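You operate a simulated robot arm through the tools that you are given. There is no shell and no other tool. Be economical: measure what you need, move in short steps, check, and stop when the job is done.

Carry out the task below with a simulated robot arm. There is one attempt and no reset: what you move stays moved.

## Task
Shut off the sink's water and prove it at both taps.
Fine: yellow lever first, so that hardly any water runs; open both taps, then close them again.

Only the result counts: the job must be done as asked and must still hold three seconds after the hand-in. Knocking over, shifting, dropping, spilling or breaking anything else fails it.

## Robot
A 6-joint arm with a two-finger parallel gripper, fixed in place. Base frame: the origin is at the foot of the arm, x ahead of it, y to its left, z up; the work surface is at about z = 879. Readings come in mm, rad, newtons and seconds.
With the tool pointing down near the work surface it reaches from about 360 to 760 mm from the base axis. Its first joint turns from -1.152 to 1.152 rad. Payload 2.45 kg.
Tool frame: the origin (TCP) lies between the finger pads and is the grasp point; the fingertips stand 24 mm ahead of it; z points along the fingers, y is the line along which they close. Largest opening 68 mm; finger width 17, thickness 10; the body of the gripper, 40 by 70 mm, starts 41 mm behind the TCP.
Orientation is that of the tool frame in the base frame, as [roll, pitch, yaw] about the fixed x, y, z axes, in that order (R = Rz(yaw) Ry(pitch) Rx(roll)). With the fingers straight down and closing along the base's y, the tool's x points along the base's -x, its y along +y and its z along -z.

## Interface
- The arm moves only by the tool servo_tool. Its argument "series" is a list of rows, each a list of 7 numbers: the shift along the tool's x, y, z in cm, then the turn, a rotation vector about the tool's x, y, z in rad, then the opening, from 0 (shut) to 1 (fully open). In form: [[tx, ty, tz, rx, ry, rz, hand], ...]. A call has 1 to 10 rows; each row is the pose to reach, as a shift and turn from the pose commanded when the call began, along the tool's axes at that moment. Each row takes 0.2 s and may step no farther than 50 mm and 0.15 rad from the row before; otherwise, or with a gripper value out of range, the whole call is refused. A pose out of reach is approached as far as the arm can. The call stops where the force on the tool passes 40 N (or 10 N more than at its start, if that is more) or the arm is blocked; 0.2 s more then pass. The fingers move at their own pace (about 108 mm/s each) and stop on an object; they squeeze with about 43 N. The grip force told is the motor's: it shows also when the fingers shut on nothing. Time passes only in rows, and 0.2 s behind the last, so rows that repeat a pose let the fingers close. The reply holds the time, the measured pose of the TCP, the force on the tool along the base axes, the opening and the grip force, in the units named above and with some noise, with the torque about the TCP (base axes, N m) and any sound that the robot's microphone picked up.
- Cameras (640 x 400 px; columns grow to the right, rows downward): "scene" is fixed at [181.6, 417.6, 1494.1]; the picture's right is [-0.65, -0.76, 0.00], its down [-0.23, 0.20, -0.95] and it looks along [0.72, -0.62, -0.30] (base axes); focal length 324 px, centre (320, 200). "wrist" rides on the gripper at [84, 11, -75] in the tool frame; the picture's right is [-0.13, 0.99, 0.00], its down [-0.60, -0.08, -0.79] and it looks along [-0.79, -0.10, 0.61] (tool axes); focal length 251 px, centre (320, 200). There is no depth. A picture from a camera that has moved, and an enlarged one, comes with that camera's place and axes in the base frame and with its lens.
- camera(camera): a new picture of that camera. No time passes.
- enlarge(camera, box): a new picture of the part [left, top, right, bottom] of that camera's present view, enlarged. No time passes.
- job_done(): hands the job in; it is judged then, once.

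Go step by step. Nothing tells you positions but the pictures and the camera data: compare them with the known pose of the tool, close in by small moves and look again before you grip or let go. The budget is 120 turns and 84 pictures, counting those below and the enlarged ones. Unless the task says otherwise, let go and move clear before handing in, and close with one line.

The tools are called after "Emit:" as name(argument=value, ...) on one line, values as JSON. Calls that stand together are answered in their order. servo_tool: Moves the arm, as the interface text tells. Its arguments: {"type":"object","properties":{"series":{"type":"array","items":{"type":"array","items":{"type":"number"}}}},"required":["series"]} The other tools are called the same way: camera (camera) takes a picture; enlarge (camera, box) takes an enlarged picture of a part of a camera's view; job_done () hands the job in.

At the start:

```text
clock: 0.0
eef_pos: [499.5, 57.7, 1353.2]
orientation: [-3.139, 0.0, 3.141]
force: [0.2, -0.1, 0.2]
torque: [0.03, -0.02, -0.02]
finger_gap: 68.0
gripper_force: 0.2
```

scene: 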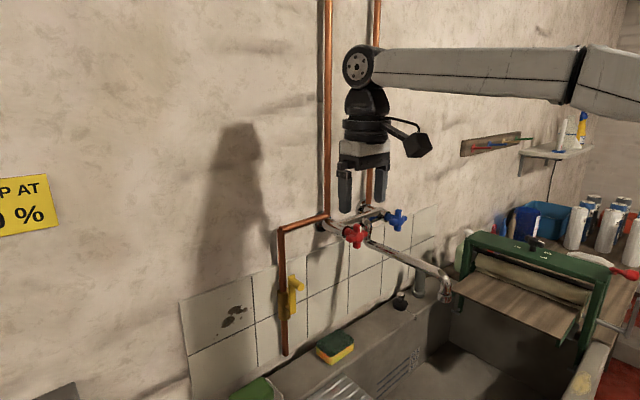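
wrist: 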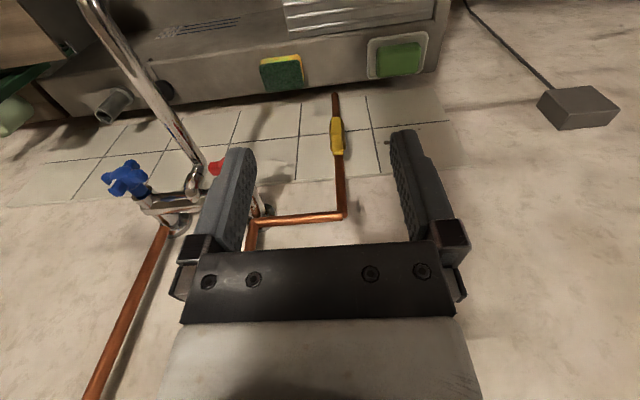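

I see a wall with a mixer tap (red and blue cross handles) and a copper pipe on the left with a yellow lever valve. I'll look closer before moving.

Emit:
enlarge(camera="scene", box=[260, 180, 460, 305])

Emit:
enlarge(camera="scene", box=[240, 240, 360, 365])

Emit:
enlarge(camera="wrist", box=[80, 80, 400, 280])

```text
3.20 times, centred on (360, 242) of scene
camera zoom: at [181.6, 417.6, 1494.1], right [-0.65, -0.76, 0.0], down [-0.23, 0.2, -0.95], along [0.72, -0.62, -0.3], focal length 1038 px, centre (192, 64)
```

zoom: 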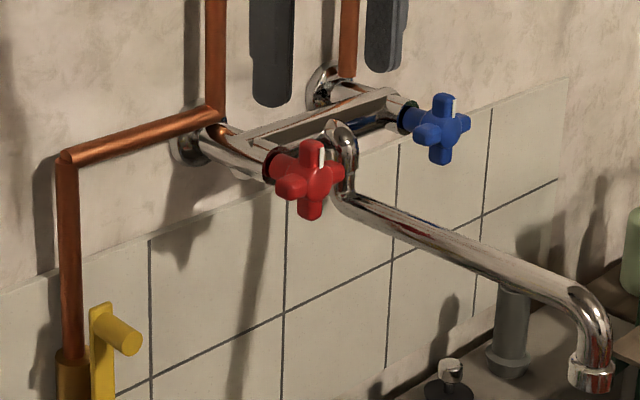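

```text
3.20 times, centred on (300, 302) of scene
camera zoom: at [181.6, 417.6, 1494.1], right [-0.65, -0.76, 0.0], down [-0.23, 0.2, -0.95], along [0.72, -0.62, -0.3], focal length 1038 px, centre (384, -128)
```

zoom: 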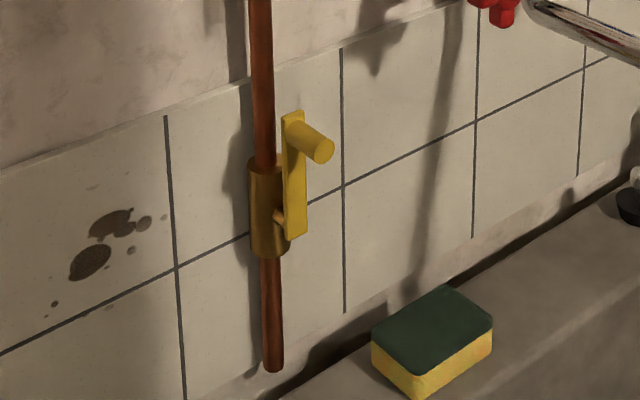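

```text
2.00 times, centred on (240, 180) of wrist
camera zoom: at [416.3, 67.9, 1429.1], right [0.13, 0.99, 0.0], down [0.6, -0.08, 0.79], along [0.79, -0.1, -0.61], focal length 503 px, centre (480, 240)
```

zoom: 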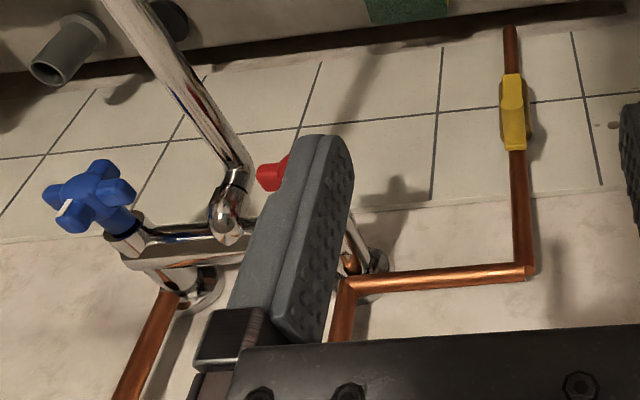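

The lever lies along its pipe, so it is open. Rough positions are knob (675, 60, 1102), red tap (630, -79, 1200) and blue tap (630, -225, 1200), all facing -x. I want the tool pointing at the wall with the camera on top, so I roll half a turn first.

Emit:
servo_tool(series=[[0, 0, 0, 0, 0, 0.15, 1], [0, 0, 0, 0, 0, 0.3, 1], [0, 0, 0, 0, 0, 0.45, 1], [0, 0, 0, 0, 0, 0.6, 1], [0, 0, 0, 0, 0, 0.75, 1], [0, 0, 0, 0, 0, 0.9, 1], [0, 0, 0, 0, 0, 1.05, 1], [0, 0, 0, 0, 0, 1.2, 1], [0, 0, 0, 0, 0, 1.35, 1], [0, 0, 0, 0, 0, 1.5, 1]])

Emit:
servo_tool(series=[[0, 0, 0, 0, 0, 0.15, 0.5], [0, 0, 0, 0, 0, 0.3, 0.5], [0, 0, 0, 0, 0, 0.45, 0.5], [0, 0, 0, 0, 0, 0.6, 0.5], [0, 0, 0, 0, 0, 0.75, 0.5], [0, 0, 0, 0, 0, 0.9, 0.5], [0, 0, 0, 0, 0, 1.05, 0.5], [0, 0, 0, 0, 0, 1.2, 0.5], [0, 0, 0, 0, 0, 1.35, 0.5], [0, 0, 0, 0, 0, 1.5, 0.5]])

```text
clock: 2.2
eef_pos: [498.3, 56.1, 1354.4]
orientation: [3.139, 0.002, 1.638]
force: [0.4, -0.5, 0.1]
torque: [-0.03, 0.04, 0.01]
finger_gap: 67.9
gripper_force: 0.0
```

```text
clock: 4.4
eef_pos: [501.9, 9.4, 1352.2]
orientation: [-3.138, -0.002, 0.155]
force: [0.5, -0.7, -1.2]
torque: [-0.02, 0.0, 0.01]
finger_gap: 33.8
gripper_force: 0.1
out of reach, approached as far as the arm can: row 10
```

The half turn works but reaches a wrist limit near its end. Next I tilt the tool forward to the horizontal.

Emit:
servo_tool(series=[[0.3, 0, 0.5, -0.023, 0.148, 0, 0.5], [0.6, 0, 1, -0.046, 0.296, 0, 0.5], [0.9, 0, 1.5, -0.069, 0.444, 0, 0.5], [1.2, 0, 2, -0.092, 0.592, 0, 0.5], [1.5, 0, 2.5, -0.115, 0.74, 0, 0.5], [1.8, 0, 3, -0.138, 0.888, 0, 0.5], [2.1, 0, 3.5, -0.161, 1.036, 0, 0.5], [2.4, 0, 4, -0.184, 1.184, 0, 0.5], [2.7, 0, 4.5, -0.207, 1.332, 0, 0.5], [3, 0, 5, -0.23, 1.48, 0, 0.5]])

Emit:
camera(camera="wrist")

Emit:
camera(camera="scene")

```text
clock: 6.6
eef_pos: [530.6, 14.3, 1301.6]
orientation: [2.0, -1.4, 1.135]
force: [0.5, -0.2, -0.8]
torque: [-0.03, -0.02, 0.02]
finger_gap: 33.9
gripper_force: 0.1
out of reach, approached as far as the arm can: row 1, 2, 3, 4, 5, 6, 7, 8, 9
```

```text
78 pictures are left
camera wrist: at [463.0, 17.2, 1392.2], right [-0.01, -1.0, 0.03], down [-0.83, 0.0, -0.55], along [0.55, -0.03, -0.83], focal length 251 px, centre (320, 200)
```

wrist: 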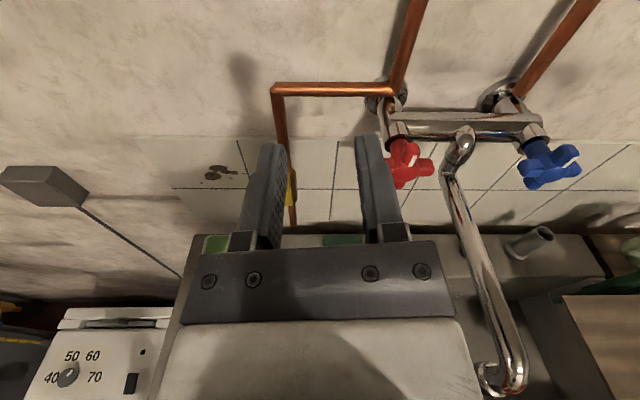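

```text
77 pictures are left
```

scene: 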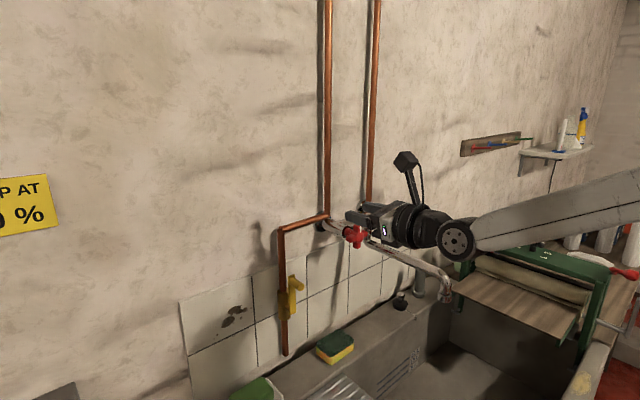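

The camera now looks down from above and the tool points at the wall. I move to the lever's column, level the tool and look again.

Emit:
servo_tool(series=[[-3, -2, 0.2, 0, 0.035, 0.05, 0.7], [-6, -4, 0.4, 0, 0.07, 0.1, 0.7], [-9.1, -6.1, 0.65, 0, 0.07, 0.155, 0.7]])

Emit:
camera(camera="wrist")

Emit:
enlarge(camera="scene", box=[240, 240, 340, 340])

```text
clock: 7.4
eef_pos: [531.8, 61.2, 1205.3]
orientation: [1.326, -1.571, 1.806]
force: [-0.3, 0.1, -0.6]
torque: [-0.03, -0.01, -0.01]
finger_gap: 47.7
gripper_force: 0.1
```

```text
76 pictures are left
camera wrist: at [458.5, 50.8, 1289.2], right [-0.01, -0.99, -0.13], down [-0.79, 0.09, -0.6], along [0.61, 0.1, -0.79], focal length 251 px, centre (320, 200)
```

wrist: 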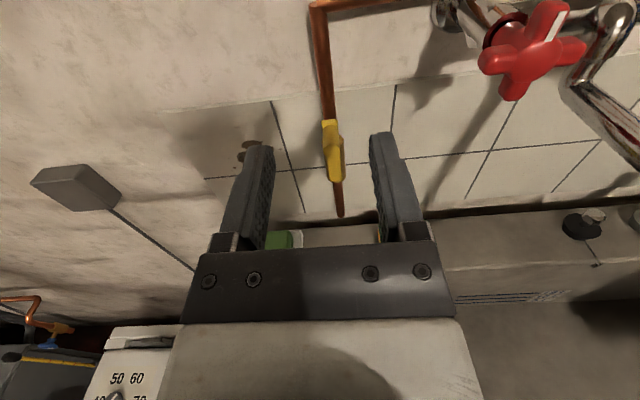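

```text
4.00 times, centred on (290, 290) of scene
camera zoom: at [181.6, 417.6, 1494.1], right [-0.65, -0.76, 0.0], down [-0.23, 0.2, -0.95], along [0.72, -0.62, -0.3], focal length 1297 px, centre (440, -160)
```

zoom: 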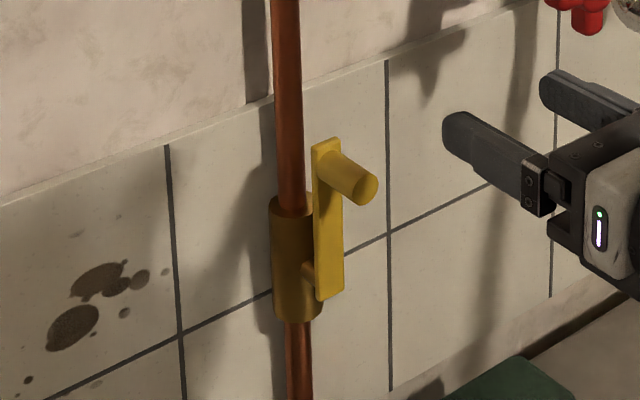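

Emit:
enlarge(camera="wrist", box=[280, 90, 400, 230])

```text
2.86 times, centred on (340, 160) of wrist
camera zoom: at [458.5, 50.8, 1289.2], right [-0.01, -0.99, -0.13], down [-0.79, 0.09, -0.6], along [0.61, 0.1, -0.79], focal length 718 px, centre (263, 314)
```

zoom: 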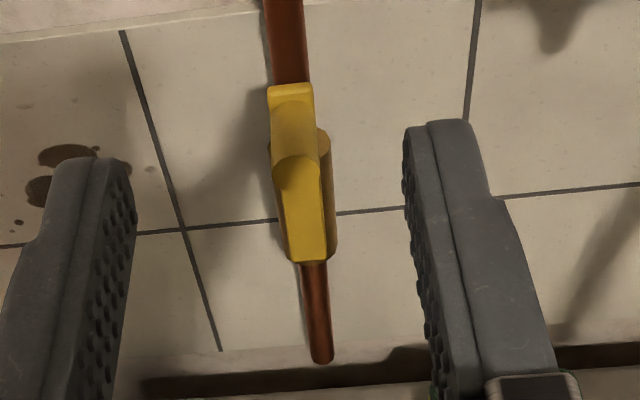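

The tool is level: tool x is up, y is -Y, z is +X. The knob tip is near (658, 60, 1112), its root near x = 694, and the pivot near z = 1037. I go down to knob height and then forward.

Emit:
servo_tool(series=[[-4.6, 0.1, 0, 0, 0, 0, 0.7], [-9.3, 0.1, 0, 0, 0, 0, 0.7], [-9.3, 0.1, 4, 0, 0, 0, 0.7], [-9.3, 0.1, 8, 0, 0, 0, 0.7]])

Emit:
camera(camera="wrist")

Emit:
enlarge(camera="scene", box=[240, 240, 340, 340])

```text
clock: 8.4
eef_pos: [615.0, 74.7, 1119.8]
orientation: [1.801, -1.55, 1.32]
force: [0.9, -0.2, 0.6]
torque: [-0.01, -0.01, 0.0]
finger_gap: 47.6
gripper_force: 0.0
out of reach, approached as far as the arm can: row 1, 2, 3, 4
```

```text
73 pictures are left
camera wrist: at [540.7, 67.5, 1205.5], right [-0.02, -0.99, -0.11], down [-0.79, 0.08, -0.6], along [0.61, 0.07, -0.79], focal length 251 px, centre (320, 200)
```

wrist: 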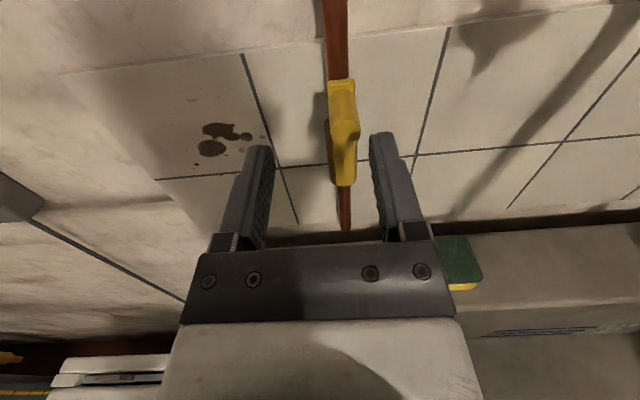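

```text
4.00 times, centred on (290, 290) of scene
camera zoom: at [181.5, 417.6, 1494.1], right [-0.65, -0.76, 0.0], down [-0.23, 0.2, -0.95], along [0.72, -0.62, -0.3], focal length 1297 px, centre (440, -160)
```

zoom: 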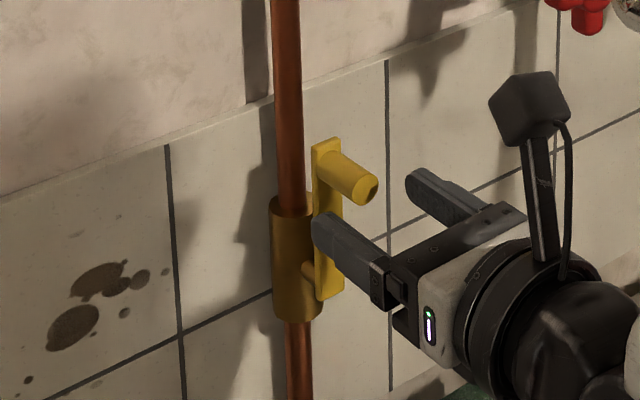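

The roll limit gets in the way here, so I back the roll off by 0.3 rad to free the arm.

Emit:
servo_tool(series=[[0, 0, 0, 0, 0, -0.15, 0.7], [0, 0, 0, 0, 0, -0.3, 0.7], [0, 0, 0, 0, 0, -0.3, 0.7]])

Emit:
enlarge(camera="wrist", box=[240, 60, 440, 260])

```text
clock: 9.2
eef_pos: [614.2, 75.2, 1121.4]
orientation: [1.576, -1.268, 1.56]
force: [0.5, -0.6, -0.4]
torque: [0.01, -0.01, -0.03]
finger_gap: 47.6
gripper_force: 0.1
```

```text
2.00 times, centred on (340, 160) of wrist
camera zoom: at [540.8, 90.5, 1204.9], right [-0.01, -0.99, 0.17], down [-0.79, -0.1, -0.6], along [0.61, -0.14, -0.78], focal length 503 px, centre (280, 280)
```

zoom: 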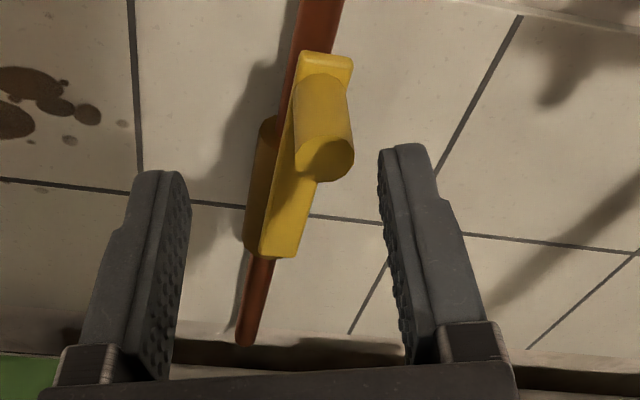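

The knob tip is confirmed at (658, 60, 1112.6). I align sideways and go forward around it.

Emit:
servo_tool(series=[[-1.3, 1.17, 0, 0, 0, 0, 0.7], [-1.3, 1.17, 2, 0, 0, 0, 0.7], [-1.3, 1.17, 4.2, 0, 0, 0, 0.7], [-1.3, 1.17, 4.2, 0, 0, 0, 0.7]])

Emit:
enlarge(camera="wrist", box=[240, 60, 440, 260])

Emit:
enlarge(camera="scene", box=[240, 240, 340, 340])

```text
clock: 10.2
eef_pos: [654.6, 60.5, 1110.9]
orientation: [1.575, -1.27, 1.559]
force: [0.3, 0.6, -0.1]
torque: [0.0, 0.0, 0.04]
finger_gap: 47.5
gripper_force: 0.0
```

```text
2.00 times, centred on (340, 160) of wrist
camera zoom: at [582.0, 75.1, 1194.7], right [-0.01, -0.99, 0.17], down [-0.79, -0.1, -0.6], along [0.61, -0.14, -0.78], focal length 503 px, centre (280, 280)
```

zoom: 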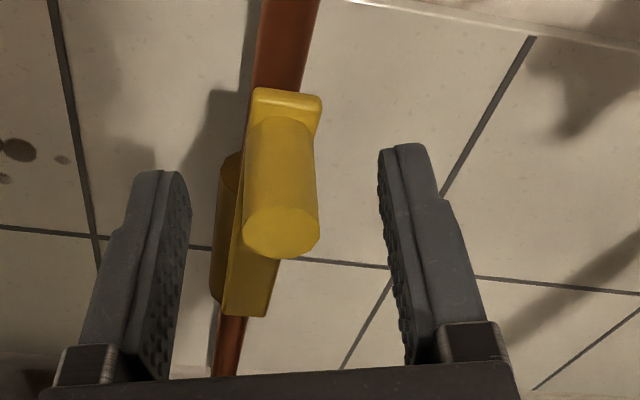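

```text
4.00 times, centred on (290, 290) of scene
camera zoom: at [181.6, 417.6, 1494.1], right [-0.65, -0.76, 0.0], down [-0.23, 0.2, -0.95], along [0.72, -0.62, -0.3], focal length 1297 px, centre (440, -160)
```

zoom: 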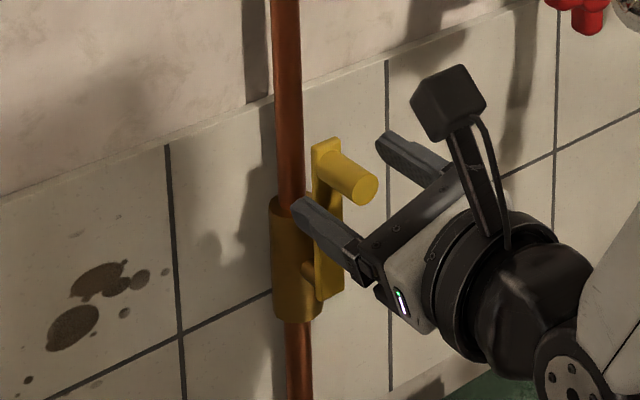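

The knob is centred between the fingers with about 20 mm of overlap. I close on it.

Emit:
servo_tool(series=[[0.2, 0, 0.3, 0, 0, 0, 0.3], [0.2, 0, 0.3, 0, 0, 0, 0.0], [0.2, 0, 0.3, 0, 0, 0, 0.0]])

Emit:
enlarge(camera="wrist", box=[240, 60, 440, 260])

```text
clock: 11.0
eef_pos: [659.1, 60.9, 1112.7]
orientation: [1.58, -1.269, 1.556]
force: [-8.0, 0.3, 0.6]
torque: [-0.03, -0.25, 0.29]
finger_gap: 17.3
gripper_force: 35.8
```

```text
2.00 times, centred on (340, 160) of wrist
camera zoom: at [585.0, 75.7, 1196.5], right [-0.01, -0.99, 0.17], down [-0.8, -0.1, -0.6], along [0.61, -0.14, -0.78], focal length 503 px, centre (280, 280)
```

zoom: 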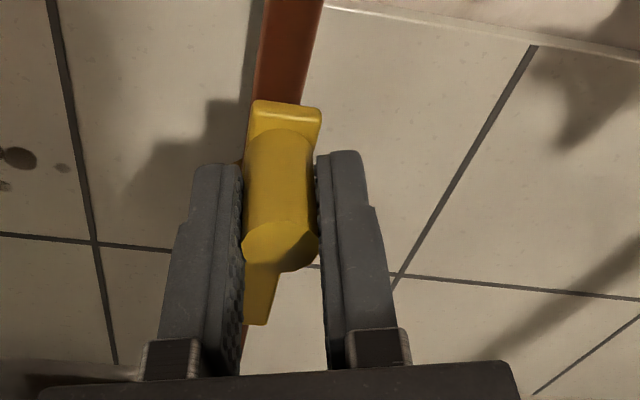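

The knob is gripped (17 mm gap). I test a small swing to the left and read the force.

Emit:
servo_tool(series=[[0.29, -0.37, 0.2, 0, 0, -0.05, 0], [0.39, -0.74, 0.2, 0, 0, -0.1, 0], [0.39, -0.74, 0.2, 0, 0, -0.1, 0]])

```text
clock: 11.8
eef_pos: [660.6, 69.3, 1112.7]
orientation: [1.586, -1.169, 1.546]
force: [-21.9, -0.9, -7.9]
torque: [-0.05, 0.29, 0.01]
finger_gap: 17.6
gripper_force: 35.8
```

Emit:
servo_tool(series=[[-0.1, 0, -0.3, 0, 0, 0, 0], [-0.1, 0, -0.4, 0, 0, 0, 0]])

Emit:
enlarge(camera="wrist", box=[240, 60, 440, 260])

Emit:
enlarge(camera="scene", box=[240, 240, 340, 340])

```text
clock: 12.4
eef_pos: [659.8, 68.2, 1113.6]
orientation: [1.58, -1.172, 1.554]
force: [19.1, -2.2, -17.3]
torque: [-0.01, 0.26, 0.16]
finger_gap: 17.8
gripper_force: 36.2
```

```text
2.00 times, centred on (340, 160) of wrist
camera zoom: at [586.4, 91.4, 1195.1], right [-0.01, -0.96, 0.27], down [-0.8, -0.16, -0.58], along [0.6, -0.22, -0.77], focal length 503 px, centre (280, 280)
```

zoom: 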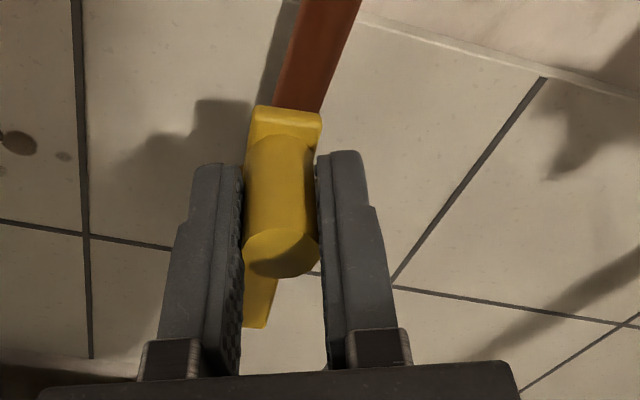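

```text
4.00 times, centred on (290, 290) of scene
camera zoom: at [182.6, 417.6, 1494.0], right [-0.65, -0.76, 0.0], down [-0.23, 0.2, -0.95], along [0.72, -0.62, -0.3], focal length 1297 px, centre (440, -160)
```

zoom: 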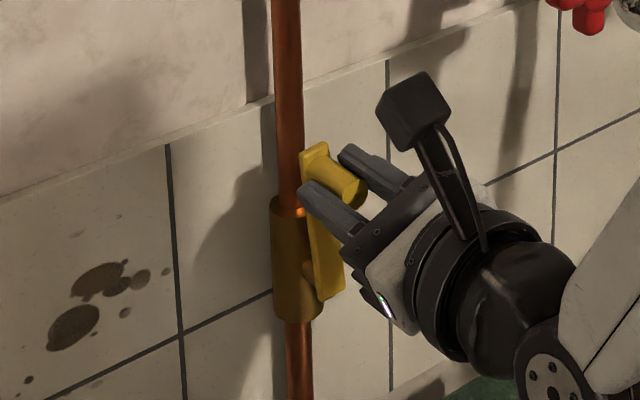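

The lever follows to the left. I continue the arc, easing x and z to relieve the forces.

Emit:
servo_tool(series=[[0.08, -0.95, 0.18, 0, 0, -0.12, 0], [0.19, -1.87, 0.18, 0, 0, -0.24, 0], [0.19, -2.79, 0.18, 0, 0, -0.36, 0], [0.19, -2.79, 0.18, 0, 0, -0.36, 0]])

```text
clock: 13.4
eef_pos: [660.5, 95.2, 1105.2]
orientation: [1.573, -0.808, 1.561]
force: [-15.8, -5.0, -5.9]
torque: [-0.14, -0.24, 0.38]
finger_gap: 17.3
gripper_force: 35.8
```

Emit:
servo_tool(series=[[0.22, -0.9, -0.1, 0, 0, -0.12, 0], [0.33, -1.81, -0.1, 0, 0, -0.24, 0], [0.34, -2.74, -0.1, 0, 0, -0.36, 0], [0.22, -3.65, -0.1, 0, 0, -0.48, 0], [0.01, -4.56, -0.1, 0, 0, -0.6, 0], [0.01, -4.56, -0.1, 0, 0, -0.6, 0]])

Emit:
enlarge(camera="scene", box=[240, 240, 340, 340])

```text
clock: 14.8
eef_pos: [660.6, 129.3, 1073.4]
orientation: [1.571, -0.208, 1.561]
force: [-1.6, -2.4, 2.5]
torque: [-0.21, 0.05, -0.41]
finger_gap: 17.5
gripper_force: 36.5
```

```text
4.00 times, centred on (290, 290) of scene
camera zoom: at [181.4, 417.5, 1494.1], right [-0.65, -0.76, 0.0], down [-0.23, 0.2, -0.95], along [0.72, -0.62, -0.3], focal length 1297 px, centre (440, -160)
```

zoom: 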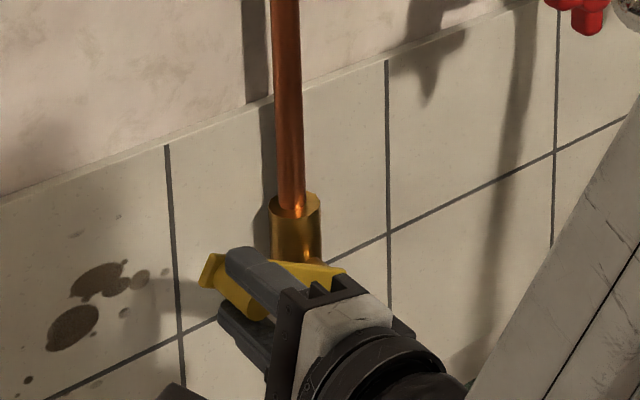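

Emit:
servo_tool(series=[[0.22, -0.89, 0, 0, 0, -0.12, 0], [0.33, -1.81, 0, 0, 0, -0.24, 0], [0.34, -2.74, 0, 0, 0, -0.36, 0], [0.23, -3.66, 0, 0, 0, -0.48, 0], [0.13, -4.11, 0, 0, 0, -0.54, 0], [0.13, -4.11, 0, 0, 0, -0.54, 0]])

Emit:
enlarge(camera="scene", box=[240, 240, 340, 340])

```text
clock: 16.2
eef_pos: [660.2, 137.9, 1033.6]
orientation: [1.568, 0.332, 1.567]
force: [3.2, 16.9, 5.2]
torque: [-0.06, 0.14, 0.69]
finger_gap: 17.6
gripper_force: 36.4
```

```text
4.00 times, centred on (290, 290) of scene
camera zoom: at [181.5, 418.1, 1494.0], right [-0.65, -0.76, 0.0], down [-0.23, 0.19, -0.95], along [0.72, -0.62, -0.3], focal length 1297 px, centre (440, -160)
```

zoom: 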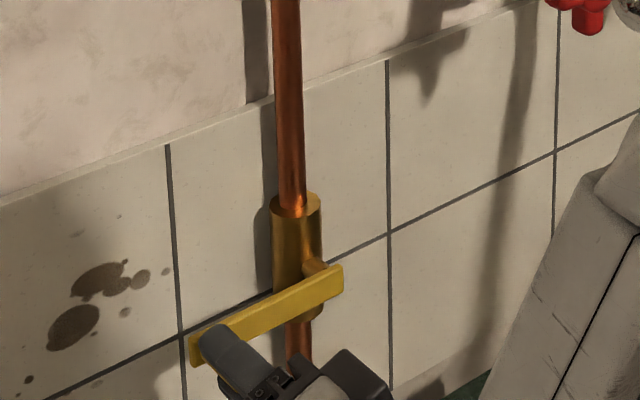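

The lever is now horizontal. I press gently further down to check whether it is at its stop.

Emit:
servo_tool(series=[[0.19, -0.25, 0, 0, 0, -0.04, 0], [0.19, -0.25, 0, 0, 0, -0.04, 0]])

```text
clock: 16.8
eef_pos: [660.0, 138.1, 1034.2]
orientation: [1.562, 0.371, 1.56]
force: [-11.4, 10.5, 25.0]
torque: [-0.19, 0.01, 0.52]
finger_gap: 17.4
gripper_force: 36.5
```

The stop is reached: the force rose without movement. I release and back away.

Emit:
servo_tool(series=[[-0.05, 0.2, 0, 0, 0, 0, 0.3], [-0.05, 0.2, 0, 0, 0, 0, 0.7], [-0.05, 0.2, -4, 0, 0, 0, 0.7], [-0.05, 0.2, -8, 0, 0, 0, 0.7], [-0.05, 0.2, -12, 0, 0, 0, 0.7]])

Emit:
camera(camera="scene")

```text
clock: 18.0
eef_pos: [540.2, 140.3, 1036.1]
orientation: [1.572, 0.37, 1.562]
force: [-0.3, -0.4, -0.3]
torque: [-0.01, 0.01, 0.0]
finger_gap: 47.5
gripper_force: 0.1
```

```text
63 pictures are left
```

scene: 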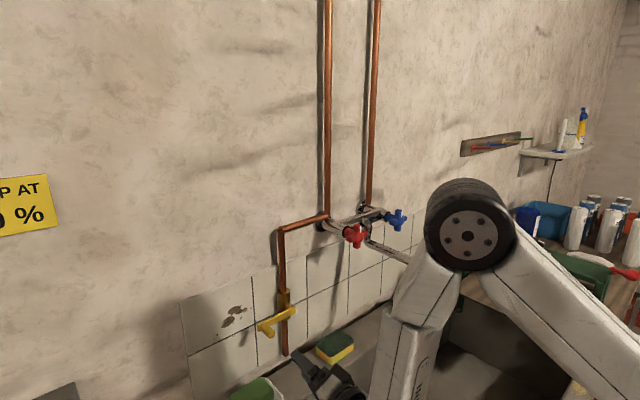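

The lever is across its pipe. I move in front of the red tap, rolling the camera back to the top.

Emit:
servo_tool(series=[[-2.635, 0.736, 0, 0, 0, 0.15, 0.9], [-5.27, 1.472, 0, 0, 0, 0.3, 0.9], [-7.9, 2.208, 0, 0, 0, 0.45, 0.9], [-10.54, 2.944, 0, 0, 0, 0.6, 0.9], [-13.17, 3.68, 0, 0, 0, 0.75, 0.9], [-15.81, 4.416, 0, 0, 0, 0.9, 0.9], [-18.44, 5.15, 0, 0, 0, 1.05, 0.9], [-21.08, 5.89, 0, 0, 0, 1.2, 0.9], [-23.7, 6.62, 0, 0, 0, 1.35, 0.9], [-26.35, 7.36, 0, 0, 0, 1.5, 0.9]])

Emit:
camera(camera="wrist")

Emit:
enlarge(camera="scene", box=[300, 180, 420, 255])

```text
clock: 20.2
eef_pos: [538.1, -79.6, 1197.5]
orientation: [1.575, -1.133, 1.558]
force: [0.5, -0.3, 0.3]
torque: [-0.02, 0.04, 0.0]
finger_gap: 61.0
gripper_force: 0.1
```

```text
62 pictures are left
camera wrist: at [463.5, -53.5, 1279.0], right [-0.01, -0.95, 0.31], down [-0.8, -0.18, -0.58], along [0.61, -0.25, -0.76], focal length 251 px, centre (320, 200)
```

wrist: 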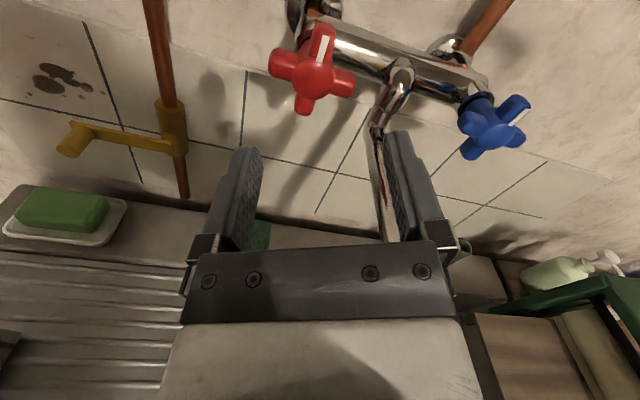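

```text
5.33 times, centred on (360, 218) of scene
camera zoom: at [181.5, 417.6, 1494.1], right [-0.65, -0.76, 0.0], down [-0.23, 0.2, -0.95], along [0.72, -0.62, -0.3], focal length 1730 px, centre (107, 107)
```

zoom: 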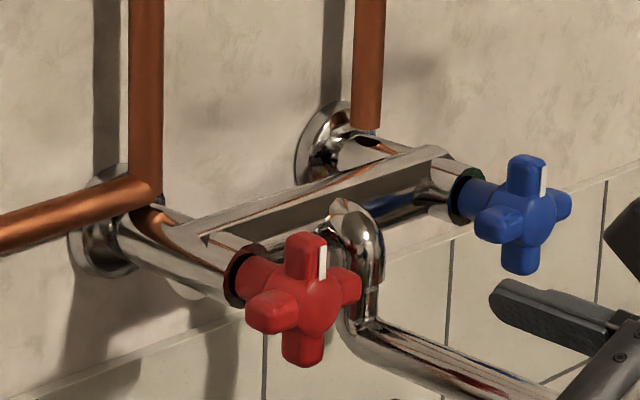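

The red handle centre is at (629, -76, 1198) with its axis along x, and it spans about 50 mm. I'll put the fingers in the gaps between the cross arms at a 45° roll.

Emit:
servo_tool(series=[[0.2, -0.3, 2, 0, 0, -0.15, 1], [0.2, -0.3, 4, 0, 0, -0.3, 1], [0.2, -0.3, 4, 0, 0, -0.345, 1]])

Emit:
camera(camera="wrist")

Emit:
enlarge(camera="scene", box=[300, 180, 420, 255])

```text
clock: 21.0
eef_pos: [577.3, -76.3, 1198.4]
orientation: [1.574, -0.783, 1.559]
force: [-0.3, 0.1, -0.4]
torque: [0.0, 0.0, 0.01]
finger_gap: 67.9
gripper_force: 0.1
```

```text
60 pictures are left
camera wrist: at [503.6, -24.1, 1265.7], right [-0.01, -0.79, 0.61], down [-0.8, -0.37, -0.48], along [0.6, -0.49, -0.63], focal length 251 px, centre (320, 200)
```

wrist: 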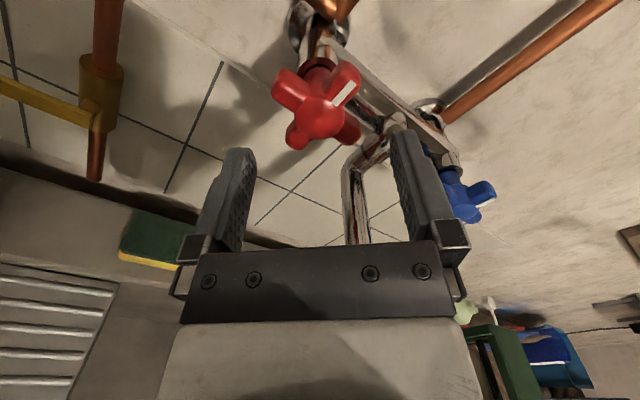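

```text
5.33 times, centred on (360, 218) of scene
camera zoom: at [181.6, 417.6, 1494.1], right [-0.65, -0.76, 0.0], down [-0.23, 0.2, -0.95], along [0.72, -0.62, -0.3], focal length 1730 px, centre (107, 107)
```

zoom: 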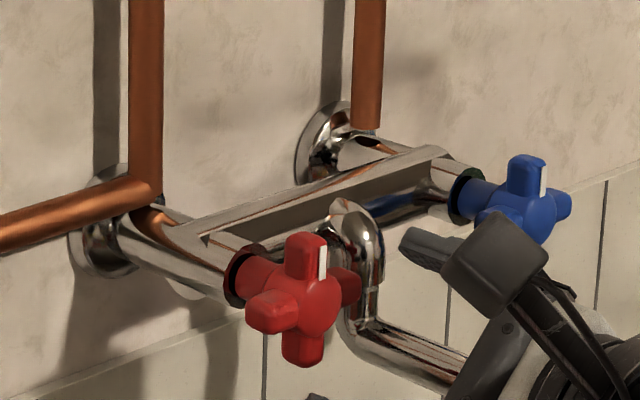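

Emit:
enlarge(camera="wrist", box=[240, 40, 400, 160])

```text
3.33 times, centred on (320, 100) of wrist
camera zoom: at [503.6, -24.1, 1265.7], right [-0.01, -0.79, 0.61], down [-0.8, -0.37, -0.48], along [0.6, -0.49, -0.63], focal length 838 px, centre (320, 533)
```

zoom: 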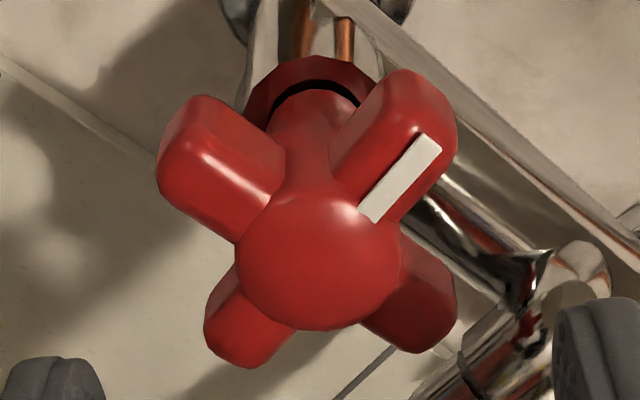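

The front of the red hub is at x = 629 and its arms at x ≈ 641. I advance until the tips are just past the arms.

Emit:
servo_tool(series=[[-0.04, -0.08, 1.7, 0, 0, 0, 1], [-0.04, -0.08, 3.4, 0, 0, 0, 1], [-0.04, -0.08, 5.0, 0, 0, 0, 1], [-0.04, -0.08, 5.0, 0, 0, 0, 1]])

Emit:
camera(camera="wrist")

Emit:
enlarge(camera="scene", box=[300, 180, 420, 255])

```text
clock: 22.0
eef_pos: [627.0, -76.9, 1196.3]
orientation: [1.573, -0.786, 1.562]
force: [-0.6, -0.4, 0.1]
torque: [0.01, -0.02, 0.04]
finger_gap: 68.1
gripper_force: 0.1
```

```text
57 pictures are left
camera wrist: at [553.7, -24.6, 1264.3], right [-0.01, -0.79, 0.61], down [-0.8, -0.37, -0.48], along [0.6, -0.49, -0.63], focal length 251 px, centre (320, 200)
```

wrist: 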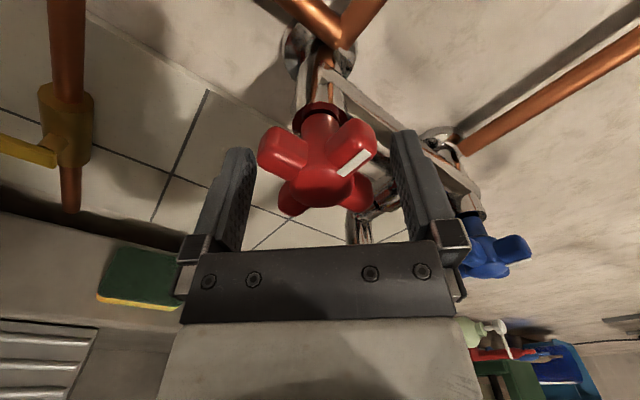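

```text
5.33 times, centred on (360, 218) of scene
camera zoom: at [181.6, 417.6, 1494.1], right [-0.65, -0.76, 0.0], down [-0.23, 0.2, -0.95], along [0.72, -0.62, -0.3], focal length 1730 px, centre (107, 107)
```

zoom: 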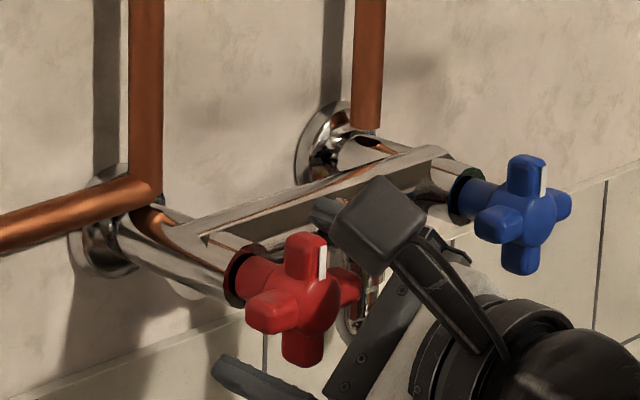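

The fingers straddle the handle evenly. I close on it.

Emit:
servo_tool(series=[[0, 0, 0, 0, 0, 0, 0.6], [0, 0, 0, 0, 0, 0, 0.3], [0, 0, 0, 0, 0, 0, 0.3]])

Emit:
camera(camera="wrist")

```text
clock: 22.8
eef_pos: [628.4, -75.7, 1200.9]
orientation: [1.561, -0.782, 1.574]
force: [0.6, 14.6, 19.4]
torque: [0.0, 0.15, 0.9]
finger_gap: 36.6
gripper_force: 45.1
```

```text
55 pictures are left
camera wrist: at [553.2, -22.9, 1266.6], right [-0.01, -0.79, 0.61], down [-0.79, -0.37, -0.49], along [0.61, -0.49, -0.62], focal length 251 px, centre (320, 200)
```

wrist: 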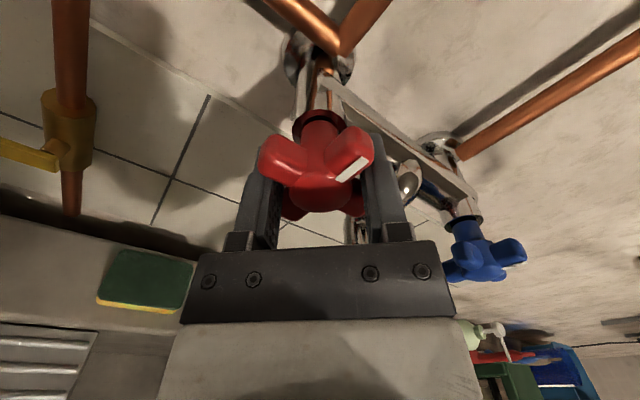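

The wedge pushes the tool up and left, so the real axis is a few mm higher. I shift to centre on it.

Emit:
servo_tool(series=[[0.3, 0, 0, 0, 0, 0, 0.3], [0.5, 0, 0, 0, 0, 0, 0.3], [0.5, 0, 0, 0, 0, 0, 0.3]])

```text
clock: 23.6
eef_pos: [627.1, -74.7, 1200.5]
orientation: [1.576, -0.786, 1.554]
force: [15.0, -11.4, 3.3]
torque: [-0.05, -0.64, 0.13]
finger_gap: 36.7
gripper_force: 45.3
```

Centred now. I turn the handle counter-clockwise in small steps and listen.

Emit:
servo_tool(series=[[0, -0.05, 0.1, 0, 0, -0.08, 0.3], [0, -0.05, 0.1, 0, 0, -0.16, 0.3], [0, -0.05, 0.1, 0, 0, -0.24, 0.3], [0, -0.05, 0.1, 0, 0, -0.24, 0.3]])

Emit:
enlarge(camera="scene", box=[300, 180, 480, 305])

```text
clock: 24.6
eef_pos: [627.4, -75.5, 1199.7]
orientation: [1.571, -0.545, 1.559]
force: [-14.2, -23.1, 4.7]
torque: [0.02, -1.29, -0.15]
finger_gap: 36.6
gripper_force: 44.6
```

```text
3.20 times, centred on (390, 242) of scene
camera zoom: at [180.9, 416.8, 1494.4], right [-0.65, -0.76, 0.0], down [-0.23, 0.2, -0.95], along [0.72, -0.62, -0.3], focal length 1038 px, centre (96, 64)
```

zoom: 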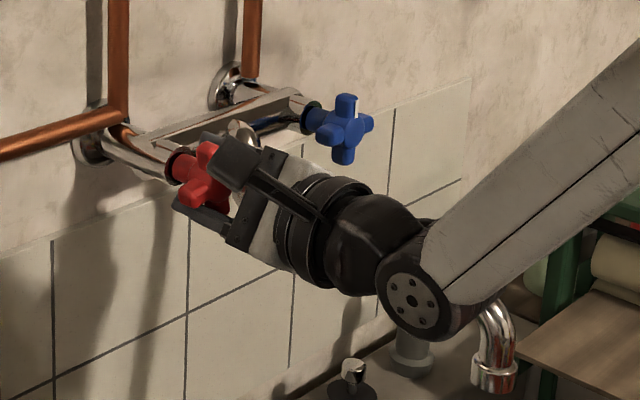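

It turns freely with no sound yet. I ease the side force and keep turning.

Emit:
servo_tool(series=[[-0.17, 0.1, -0.1, 0, 0, -0.12, 0.3], [-0.17, 0.1, -0.1, 0, 0, -0.24, 0.3], [-0.17, 0.1, -0.1, 0, 0, -0.36, 0.3], [-0.17, 0.1, -0.1, 0, 0, -0.36, 0.3]])

Emit:
camera(camera="scene")

```text
clock: 25.6
eef_pos: [626.8, -76.0, 1199.5]
orientation: [1.572, -0.184, 1.562]
force: [-3.0, -17.8, 1.6]
torque: [0.03, -1.29, 0.24]
finger_gap: 36.5
gripper_force: 44.9
```

```text
53 pictures are left
```

scene: 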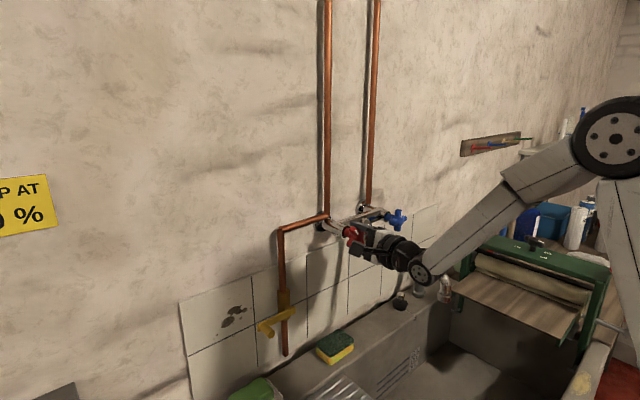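

Emit:
servo_tool(series=[[-0.15, 0.03, 0, 0, 0, -0.14, 0.3], [-0.15, 0.03, 0, 0, 0, -0.28, 0.3], [-0.15, 0.03, 0, 0, 0, -0.42, 0.3], [-0.15, 0.03, 0, 0, 0, -0.56, 0.3], [-0.15, 0.03, 0, 0, 0, -0.7, 0.3], [-0.15, 0.03, 0, 0, 0, -0.7, 0.3]])

Emit:
enlarge(camera="scene", box=[300, 180, 480, 305])

```text
clock: 27.0
eef_pos: [627.3, -73.3, 1200.5]
orientation: [1.571, 0.519, 1.564]
force: [0.7, 1.5, 5.6]
torque: [-0.02, -1.12, 1.1]
finger_gap: 36.9
gripper_force: 45.0
```

```text
3.20 times, centred on (390, 242) of scene
camera zoom: at [181.4, 417.7, 1494.1], right [-0.65, -0.76, 0.0], down [-0.23, 0.2, -0.95], along [0.72, -0.62, -0.3], focal length 1038 px, centre (96, 64)
```

zoom: 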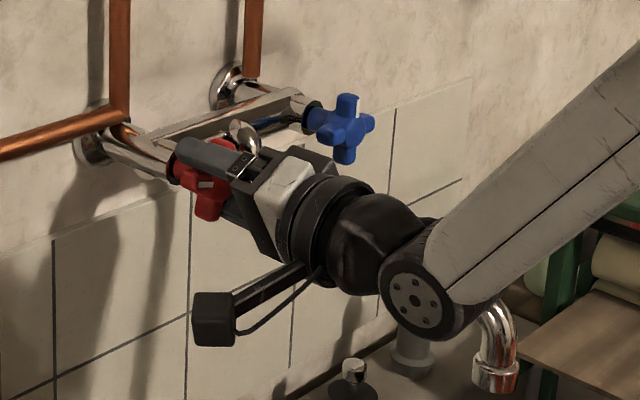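

It has turned 1.3 rad without a stop. I go on a little further to open it clearly.

Emit:
servo_tool(series=[[0, 0, 0, 0, 0, -0.12, 0.3], [0, 0, 0, 0, 0, -0.24, 0.3], [0, 0, 0, 0, 0, -0.36, 0.3], [0, 0, 0, 0, 0, -0.48, 0.3], [0, 0, 0, 0, 0, -0.48, 0.3]])

Emit:
camera(camera="scene")

Emit:
camera(camera="wrist")

```text
clock: 28.2
eef_pos: [627.2, -75.1, 1199.9]
orientation: [1.569, 0.999, 1.565]
force: [-1.9, 17.4, 12.5]
torque: [0.02, -0.36, 0.1]
finger_gap: 36.8
gripper_force: 45.2
```

```text
51 pictures are left
```

scene: 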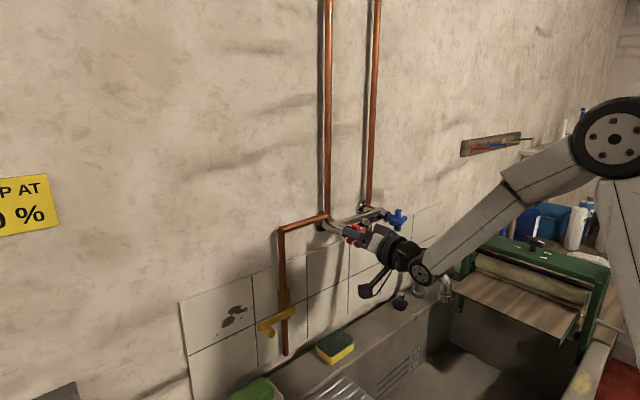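

```text
50 pictures are left
camera wrist: at [553.8, -19.9, 1135.4], right [0.0, 0.76, 0.65], down [-0.8, -0.39, 0.46], along [0.61, -0.52, 0.61], focal length 251 px, centre (320, 200)
```

wrist: 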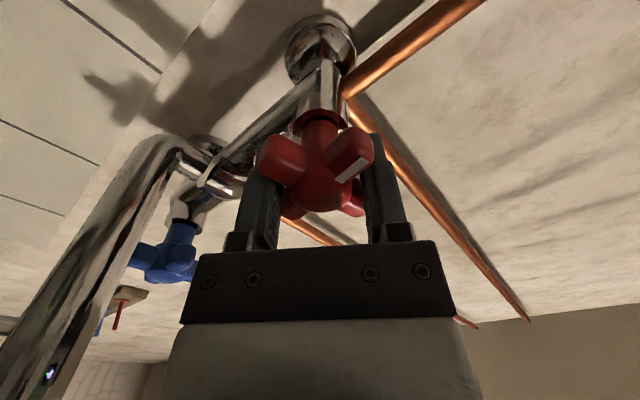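

Emit:
enlarge(camera="scene", box=[390, 240, 510, 340])

```text
4.00 times, centred on (450, 290) of scene
camera zoom: at [181.2, 418.3, 1493.9], right [-0.65, -0.76, 0.0], down [-0.23, 0.19, -0.95], along [0.72, -0.62, -0.3], focal length 1297 px, centre (-200, -160)
```

zoom: 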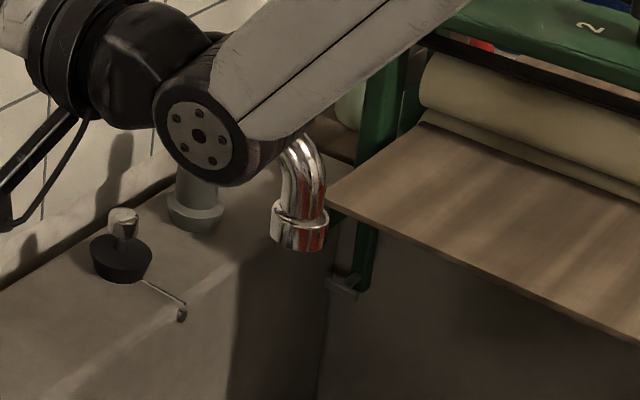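

No water at the spout, and red now stands open. I release it, back out and lift clear of the spout on the way to blue.

Emit:
servo_tool(series=[[0, 0, 0, 0, 0, 0, 0.7], [0, 0, 0, 0, 0, 0, 1], [0, 0, 0, 0, 0, 0, 1], [0, 0, -4, 0, 0, 0, 1], [0, 0, -8, 0, 0, 0, 1], [0, 0, -12, 0, 0, 0, 1]])

Emit:
servo_tool(series=[[-3.4, 2.16, 0, 0, 0, -0.15, 1], [-6.7, 4.3, 0, 0, 0, -0.3, 1], [-10.1, 6.5, 0, 0, 0, -0.45, 1]])

Emit:
enlarge(camera="scene", box=[300, 180, 420, 255])

```text
clock: 29.6
eef_pos: [515.3, -79.6, 1200.8]
orientation: [1.573, 0.995, 1.566]
force: [0.2, -0.5, 1.2]
torque: [0.06, -0.01, -0.03]
finger_gap: 67.8
gripper_force: 0.0
out of reach, approached as far as the arm can: row 6
```

```text
clock: 30.4
eef_pos: [519.0, -81.1, 1320.9]
orientation: [1.589, 1.446, 1.577]
force: [-0.3, -0.2, -0.2]
torque: [0.02, 0.0, 0.01]
finger_gap: 68.1
gripper_force: 0.0
```

```text
5.33 times, centred on (360, 218) of scene
camera zoom: at [181.5, 417.6, 1494.1], right [-0.65, -0.76, 0.0], down [-0.23, 0.2, -0.95], along [0.72, -0.62, -0.3], focal length 1730 px, centre (107, 107)
```

zoom: 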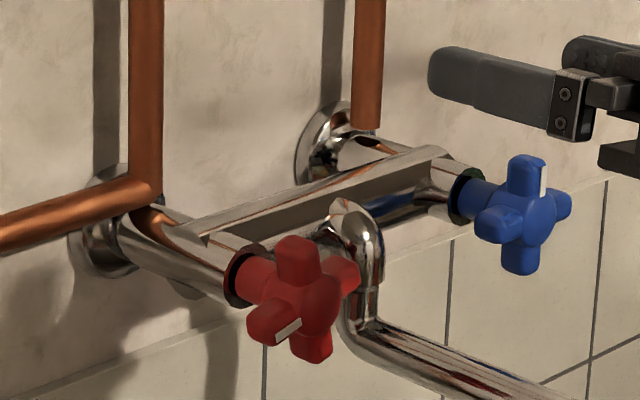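

Red's mark shows about 1.8 rad of turn. I cross over to blue above the spout.

Emit:
servo_tool(series=[[-0.29, -2.4, 0.7, 0, 0, -0.15, 1], [-0.58, -4.8, 1.4, 0, 0, -0.3, 1], [-0.87, -7.2, 2, 0, 0, -0.45, 1], [-1.16, -9.6, 2.7, 0, 0, -0.6, 1], [-1.45, -12, 3.4, 0, 0, -0.75, 1], [-1.74, -14.3, 4.1, 0, 0, -0.9, 1]])

Emit:
camera(camera="wrist")

Emit:
camera(camera="scene")

```text
clock: 31.8
eef_pos: [556.8, -221.3, 1321.6]
orientation: [-1.572, 0.792, -1.579]
force: [-0.5, 0.9, 0.0]
torque: [-0.03, 0.01, 0.0]
finger_gap: 68.1
gripper_force: 0.1
```

```text
47 pictures are left
camera wrist: at [482.1, -272.7, 1253.8], right [0.01, 0.8, -0.6], down [-0.79, 0.37, 0.49], along [0.61, 0.47, 0.63], focal length 251 px, centre (320, 200)
```

wrist: 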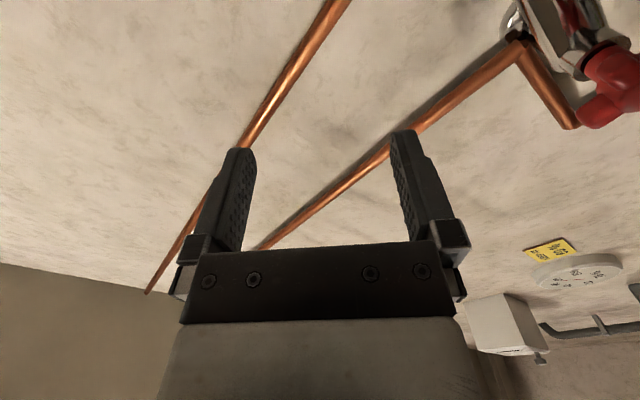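

```text
46 pictures are left
```

scene: 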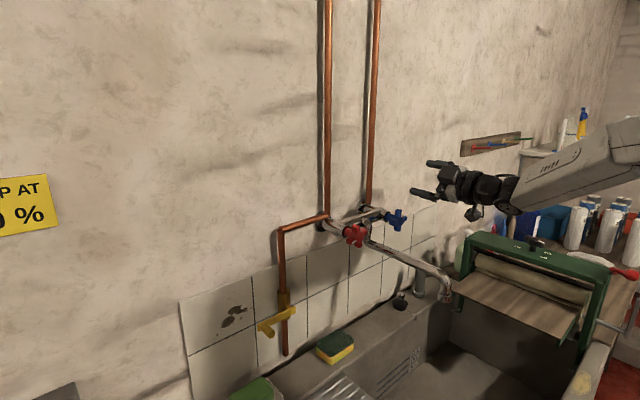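

I lower in front of the blue handle, which I estimate at (629, -226, 1200).

Emit:
servo_tool(series=[[3, 2.73, 0.4, 0, 0, 0, 1], [6, 5.46, 0.8, 0, 0, 0, 1], [8.99, 8.2, 1.2, 0, 0, 0, 1], [8.99, 8.2, 1.2, 0, 0, 0, 1]])

Emit:
camera(camera="wrist")

Emit:
camera(camera="scene")

```text
clock: 32.8
eef_pos: [567.5, -227.1, 1199.0]
orientation: [-1.573, 0.795, -1.579]
force: [0.2, -0.3, 0.0]
torque: [0.02, 0.01, -0.01]
finger_gap: 68.0
gripper_force: 0.0
```

```text
45 pictures are left
camera wrist: at [493.2, -277.2, 1131.6], right [0.01, 0.8, -0.6], down [-0.79, 0.37, 0.49], along [0.61, 0.47, 0.63], focal length 251 px, centre (320, 200)
```

wrist: 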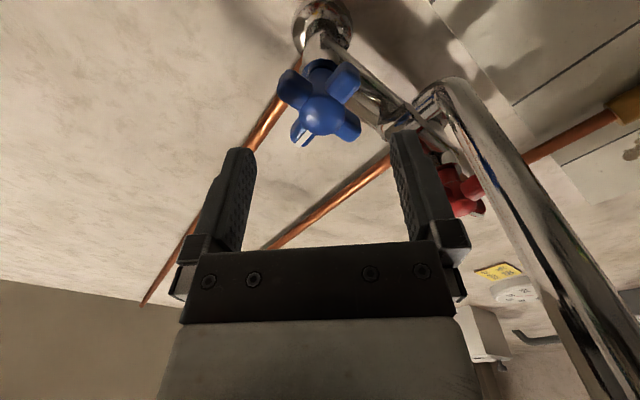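

```text
44 pictures are left
```

scene: 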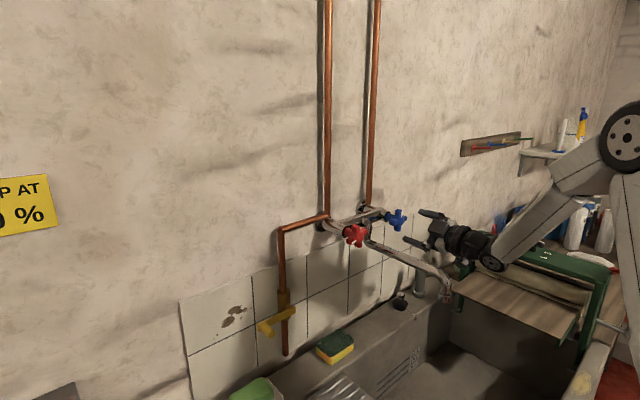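

Emit:
servo_tool(series=[[-0.25, 0.04, 2, 0, 0, 0, 1], [-0.25, 0.04, 4, 0, 0, 0, 1], [-0.25, 0.04, 5.95, 0, 0, 0, 1], [-0.25, 0.04, 5.95, 0, 0, 0, 1]])

Emit:
camera(camera="wrist")

Emit:
enlarge(camera="scene", box=[300, 180, 480, 305])

```text
clock: 33.8
eef_pos: [627.0, -224.3, 1199.7]
orientation: [-1.572, 0.794, -1.58]
force: [-0.5, 0.4, 0.4]
torque: [0.01, 0.0, 0.03]
finger_gap: 67.7
gripper_force: 0.1
```

```text
43 pictures are left
camera wrist: at [552.9, -275.2, 1133.1], right [0.01, 0.8, -0.6], down [-0.79, 0.37, 0.49], along [0.61, 0.47, 0.63], focal length 251 px, centre (320, 200)
```

wrist: 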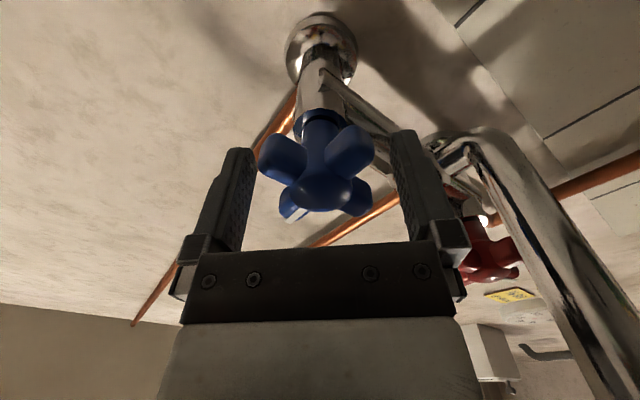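

```text
3.20 times, centred on (390, 242) of scene
camera zoom: at [181.6, 417.6, 1494.1], right [-0.65, -0.76, 0.0], down [-0.23, 0.2, -0.95], along [0.72, -0.62, -0.3], focal length 1038 px, centre (96, 64)
```

zoom: 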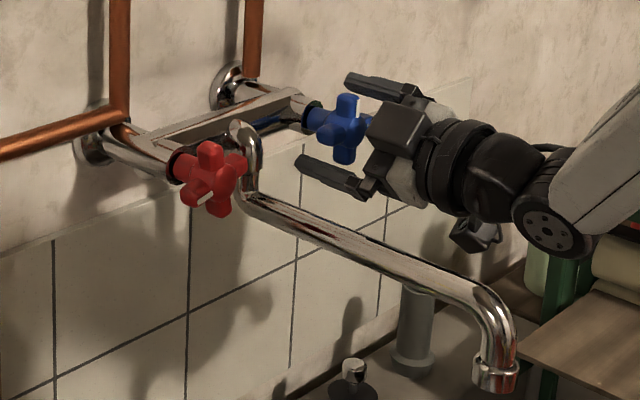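

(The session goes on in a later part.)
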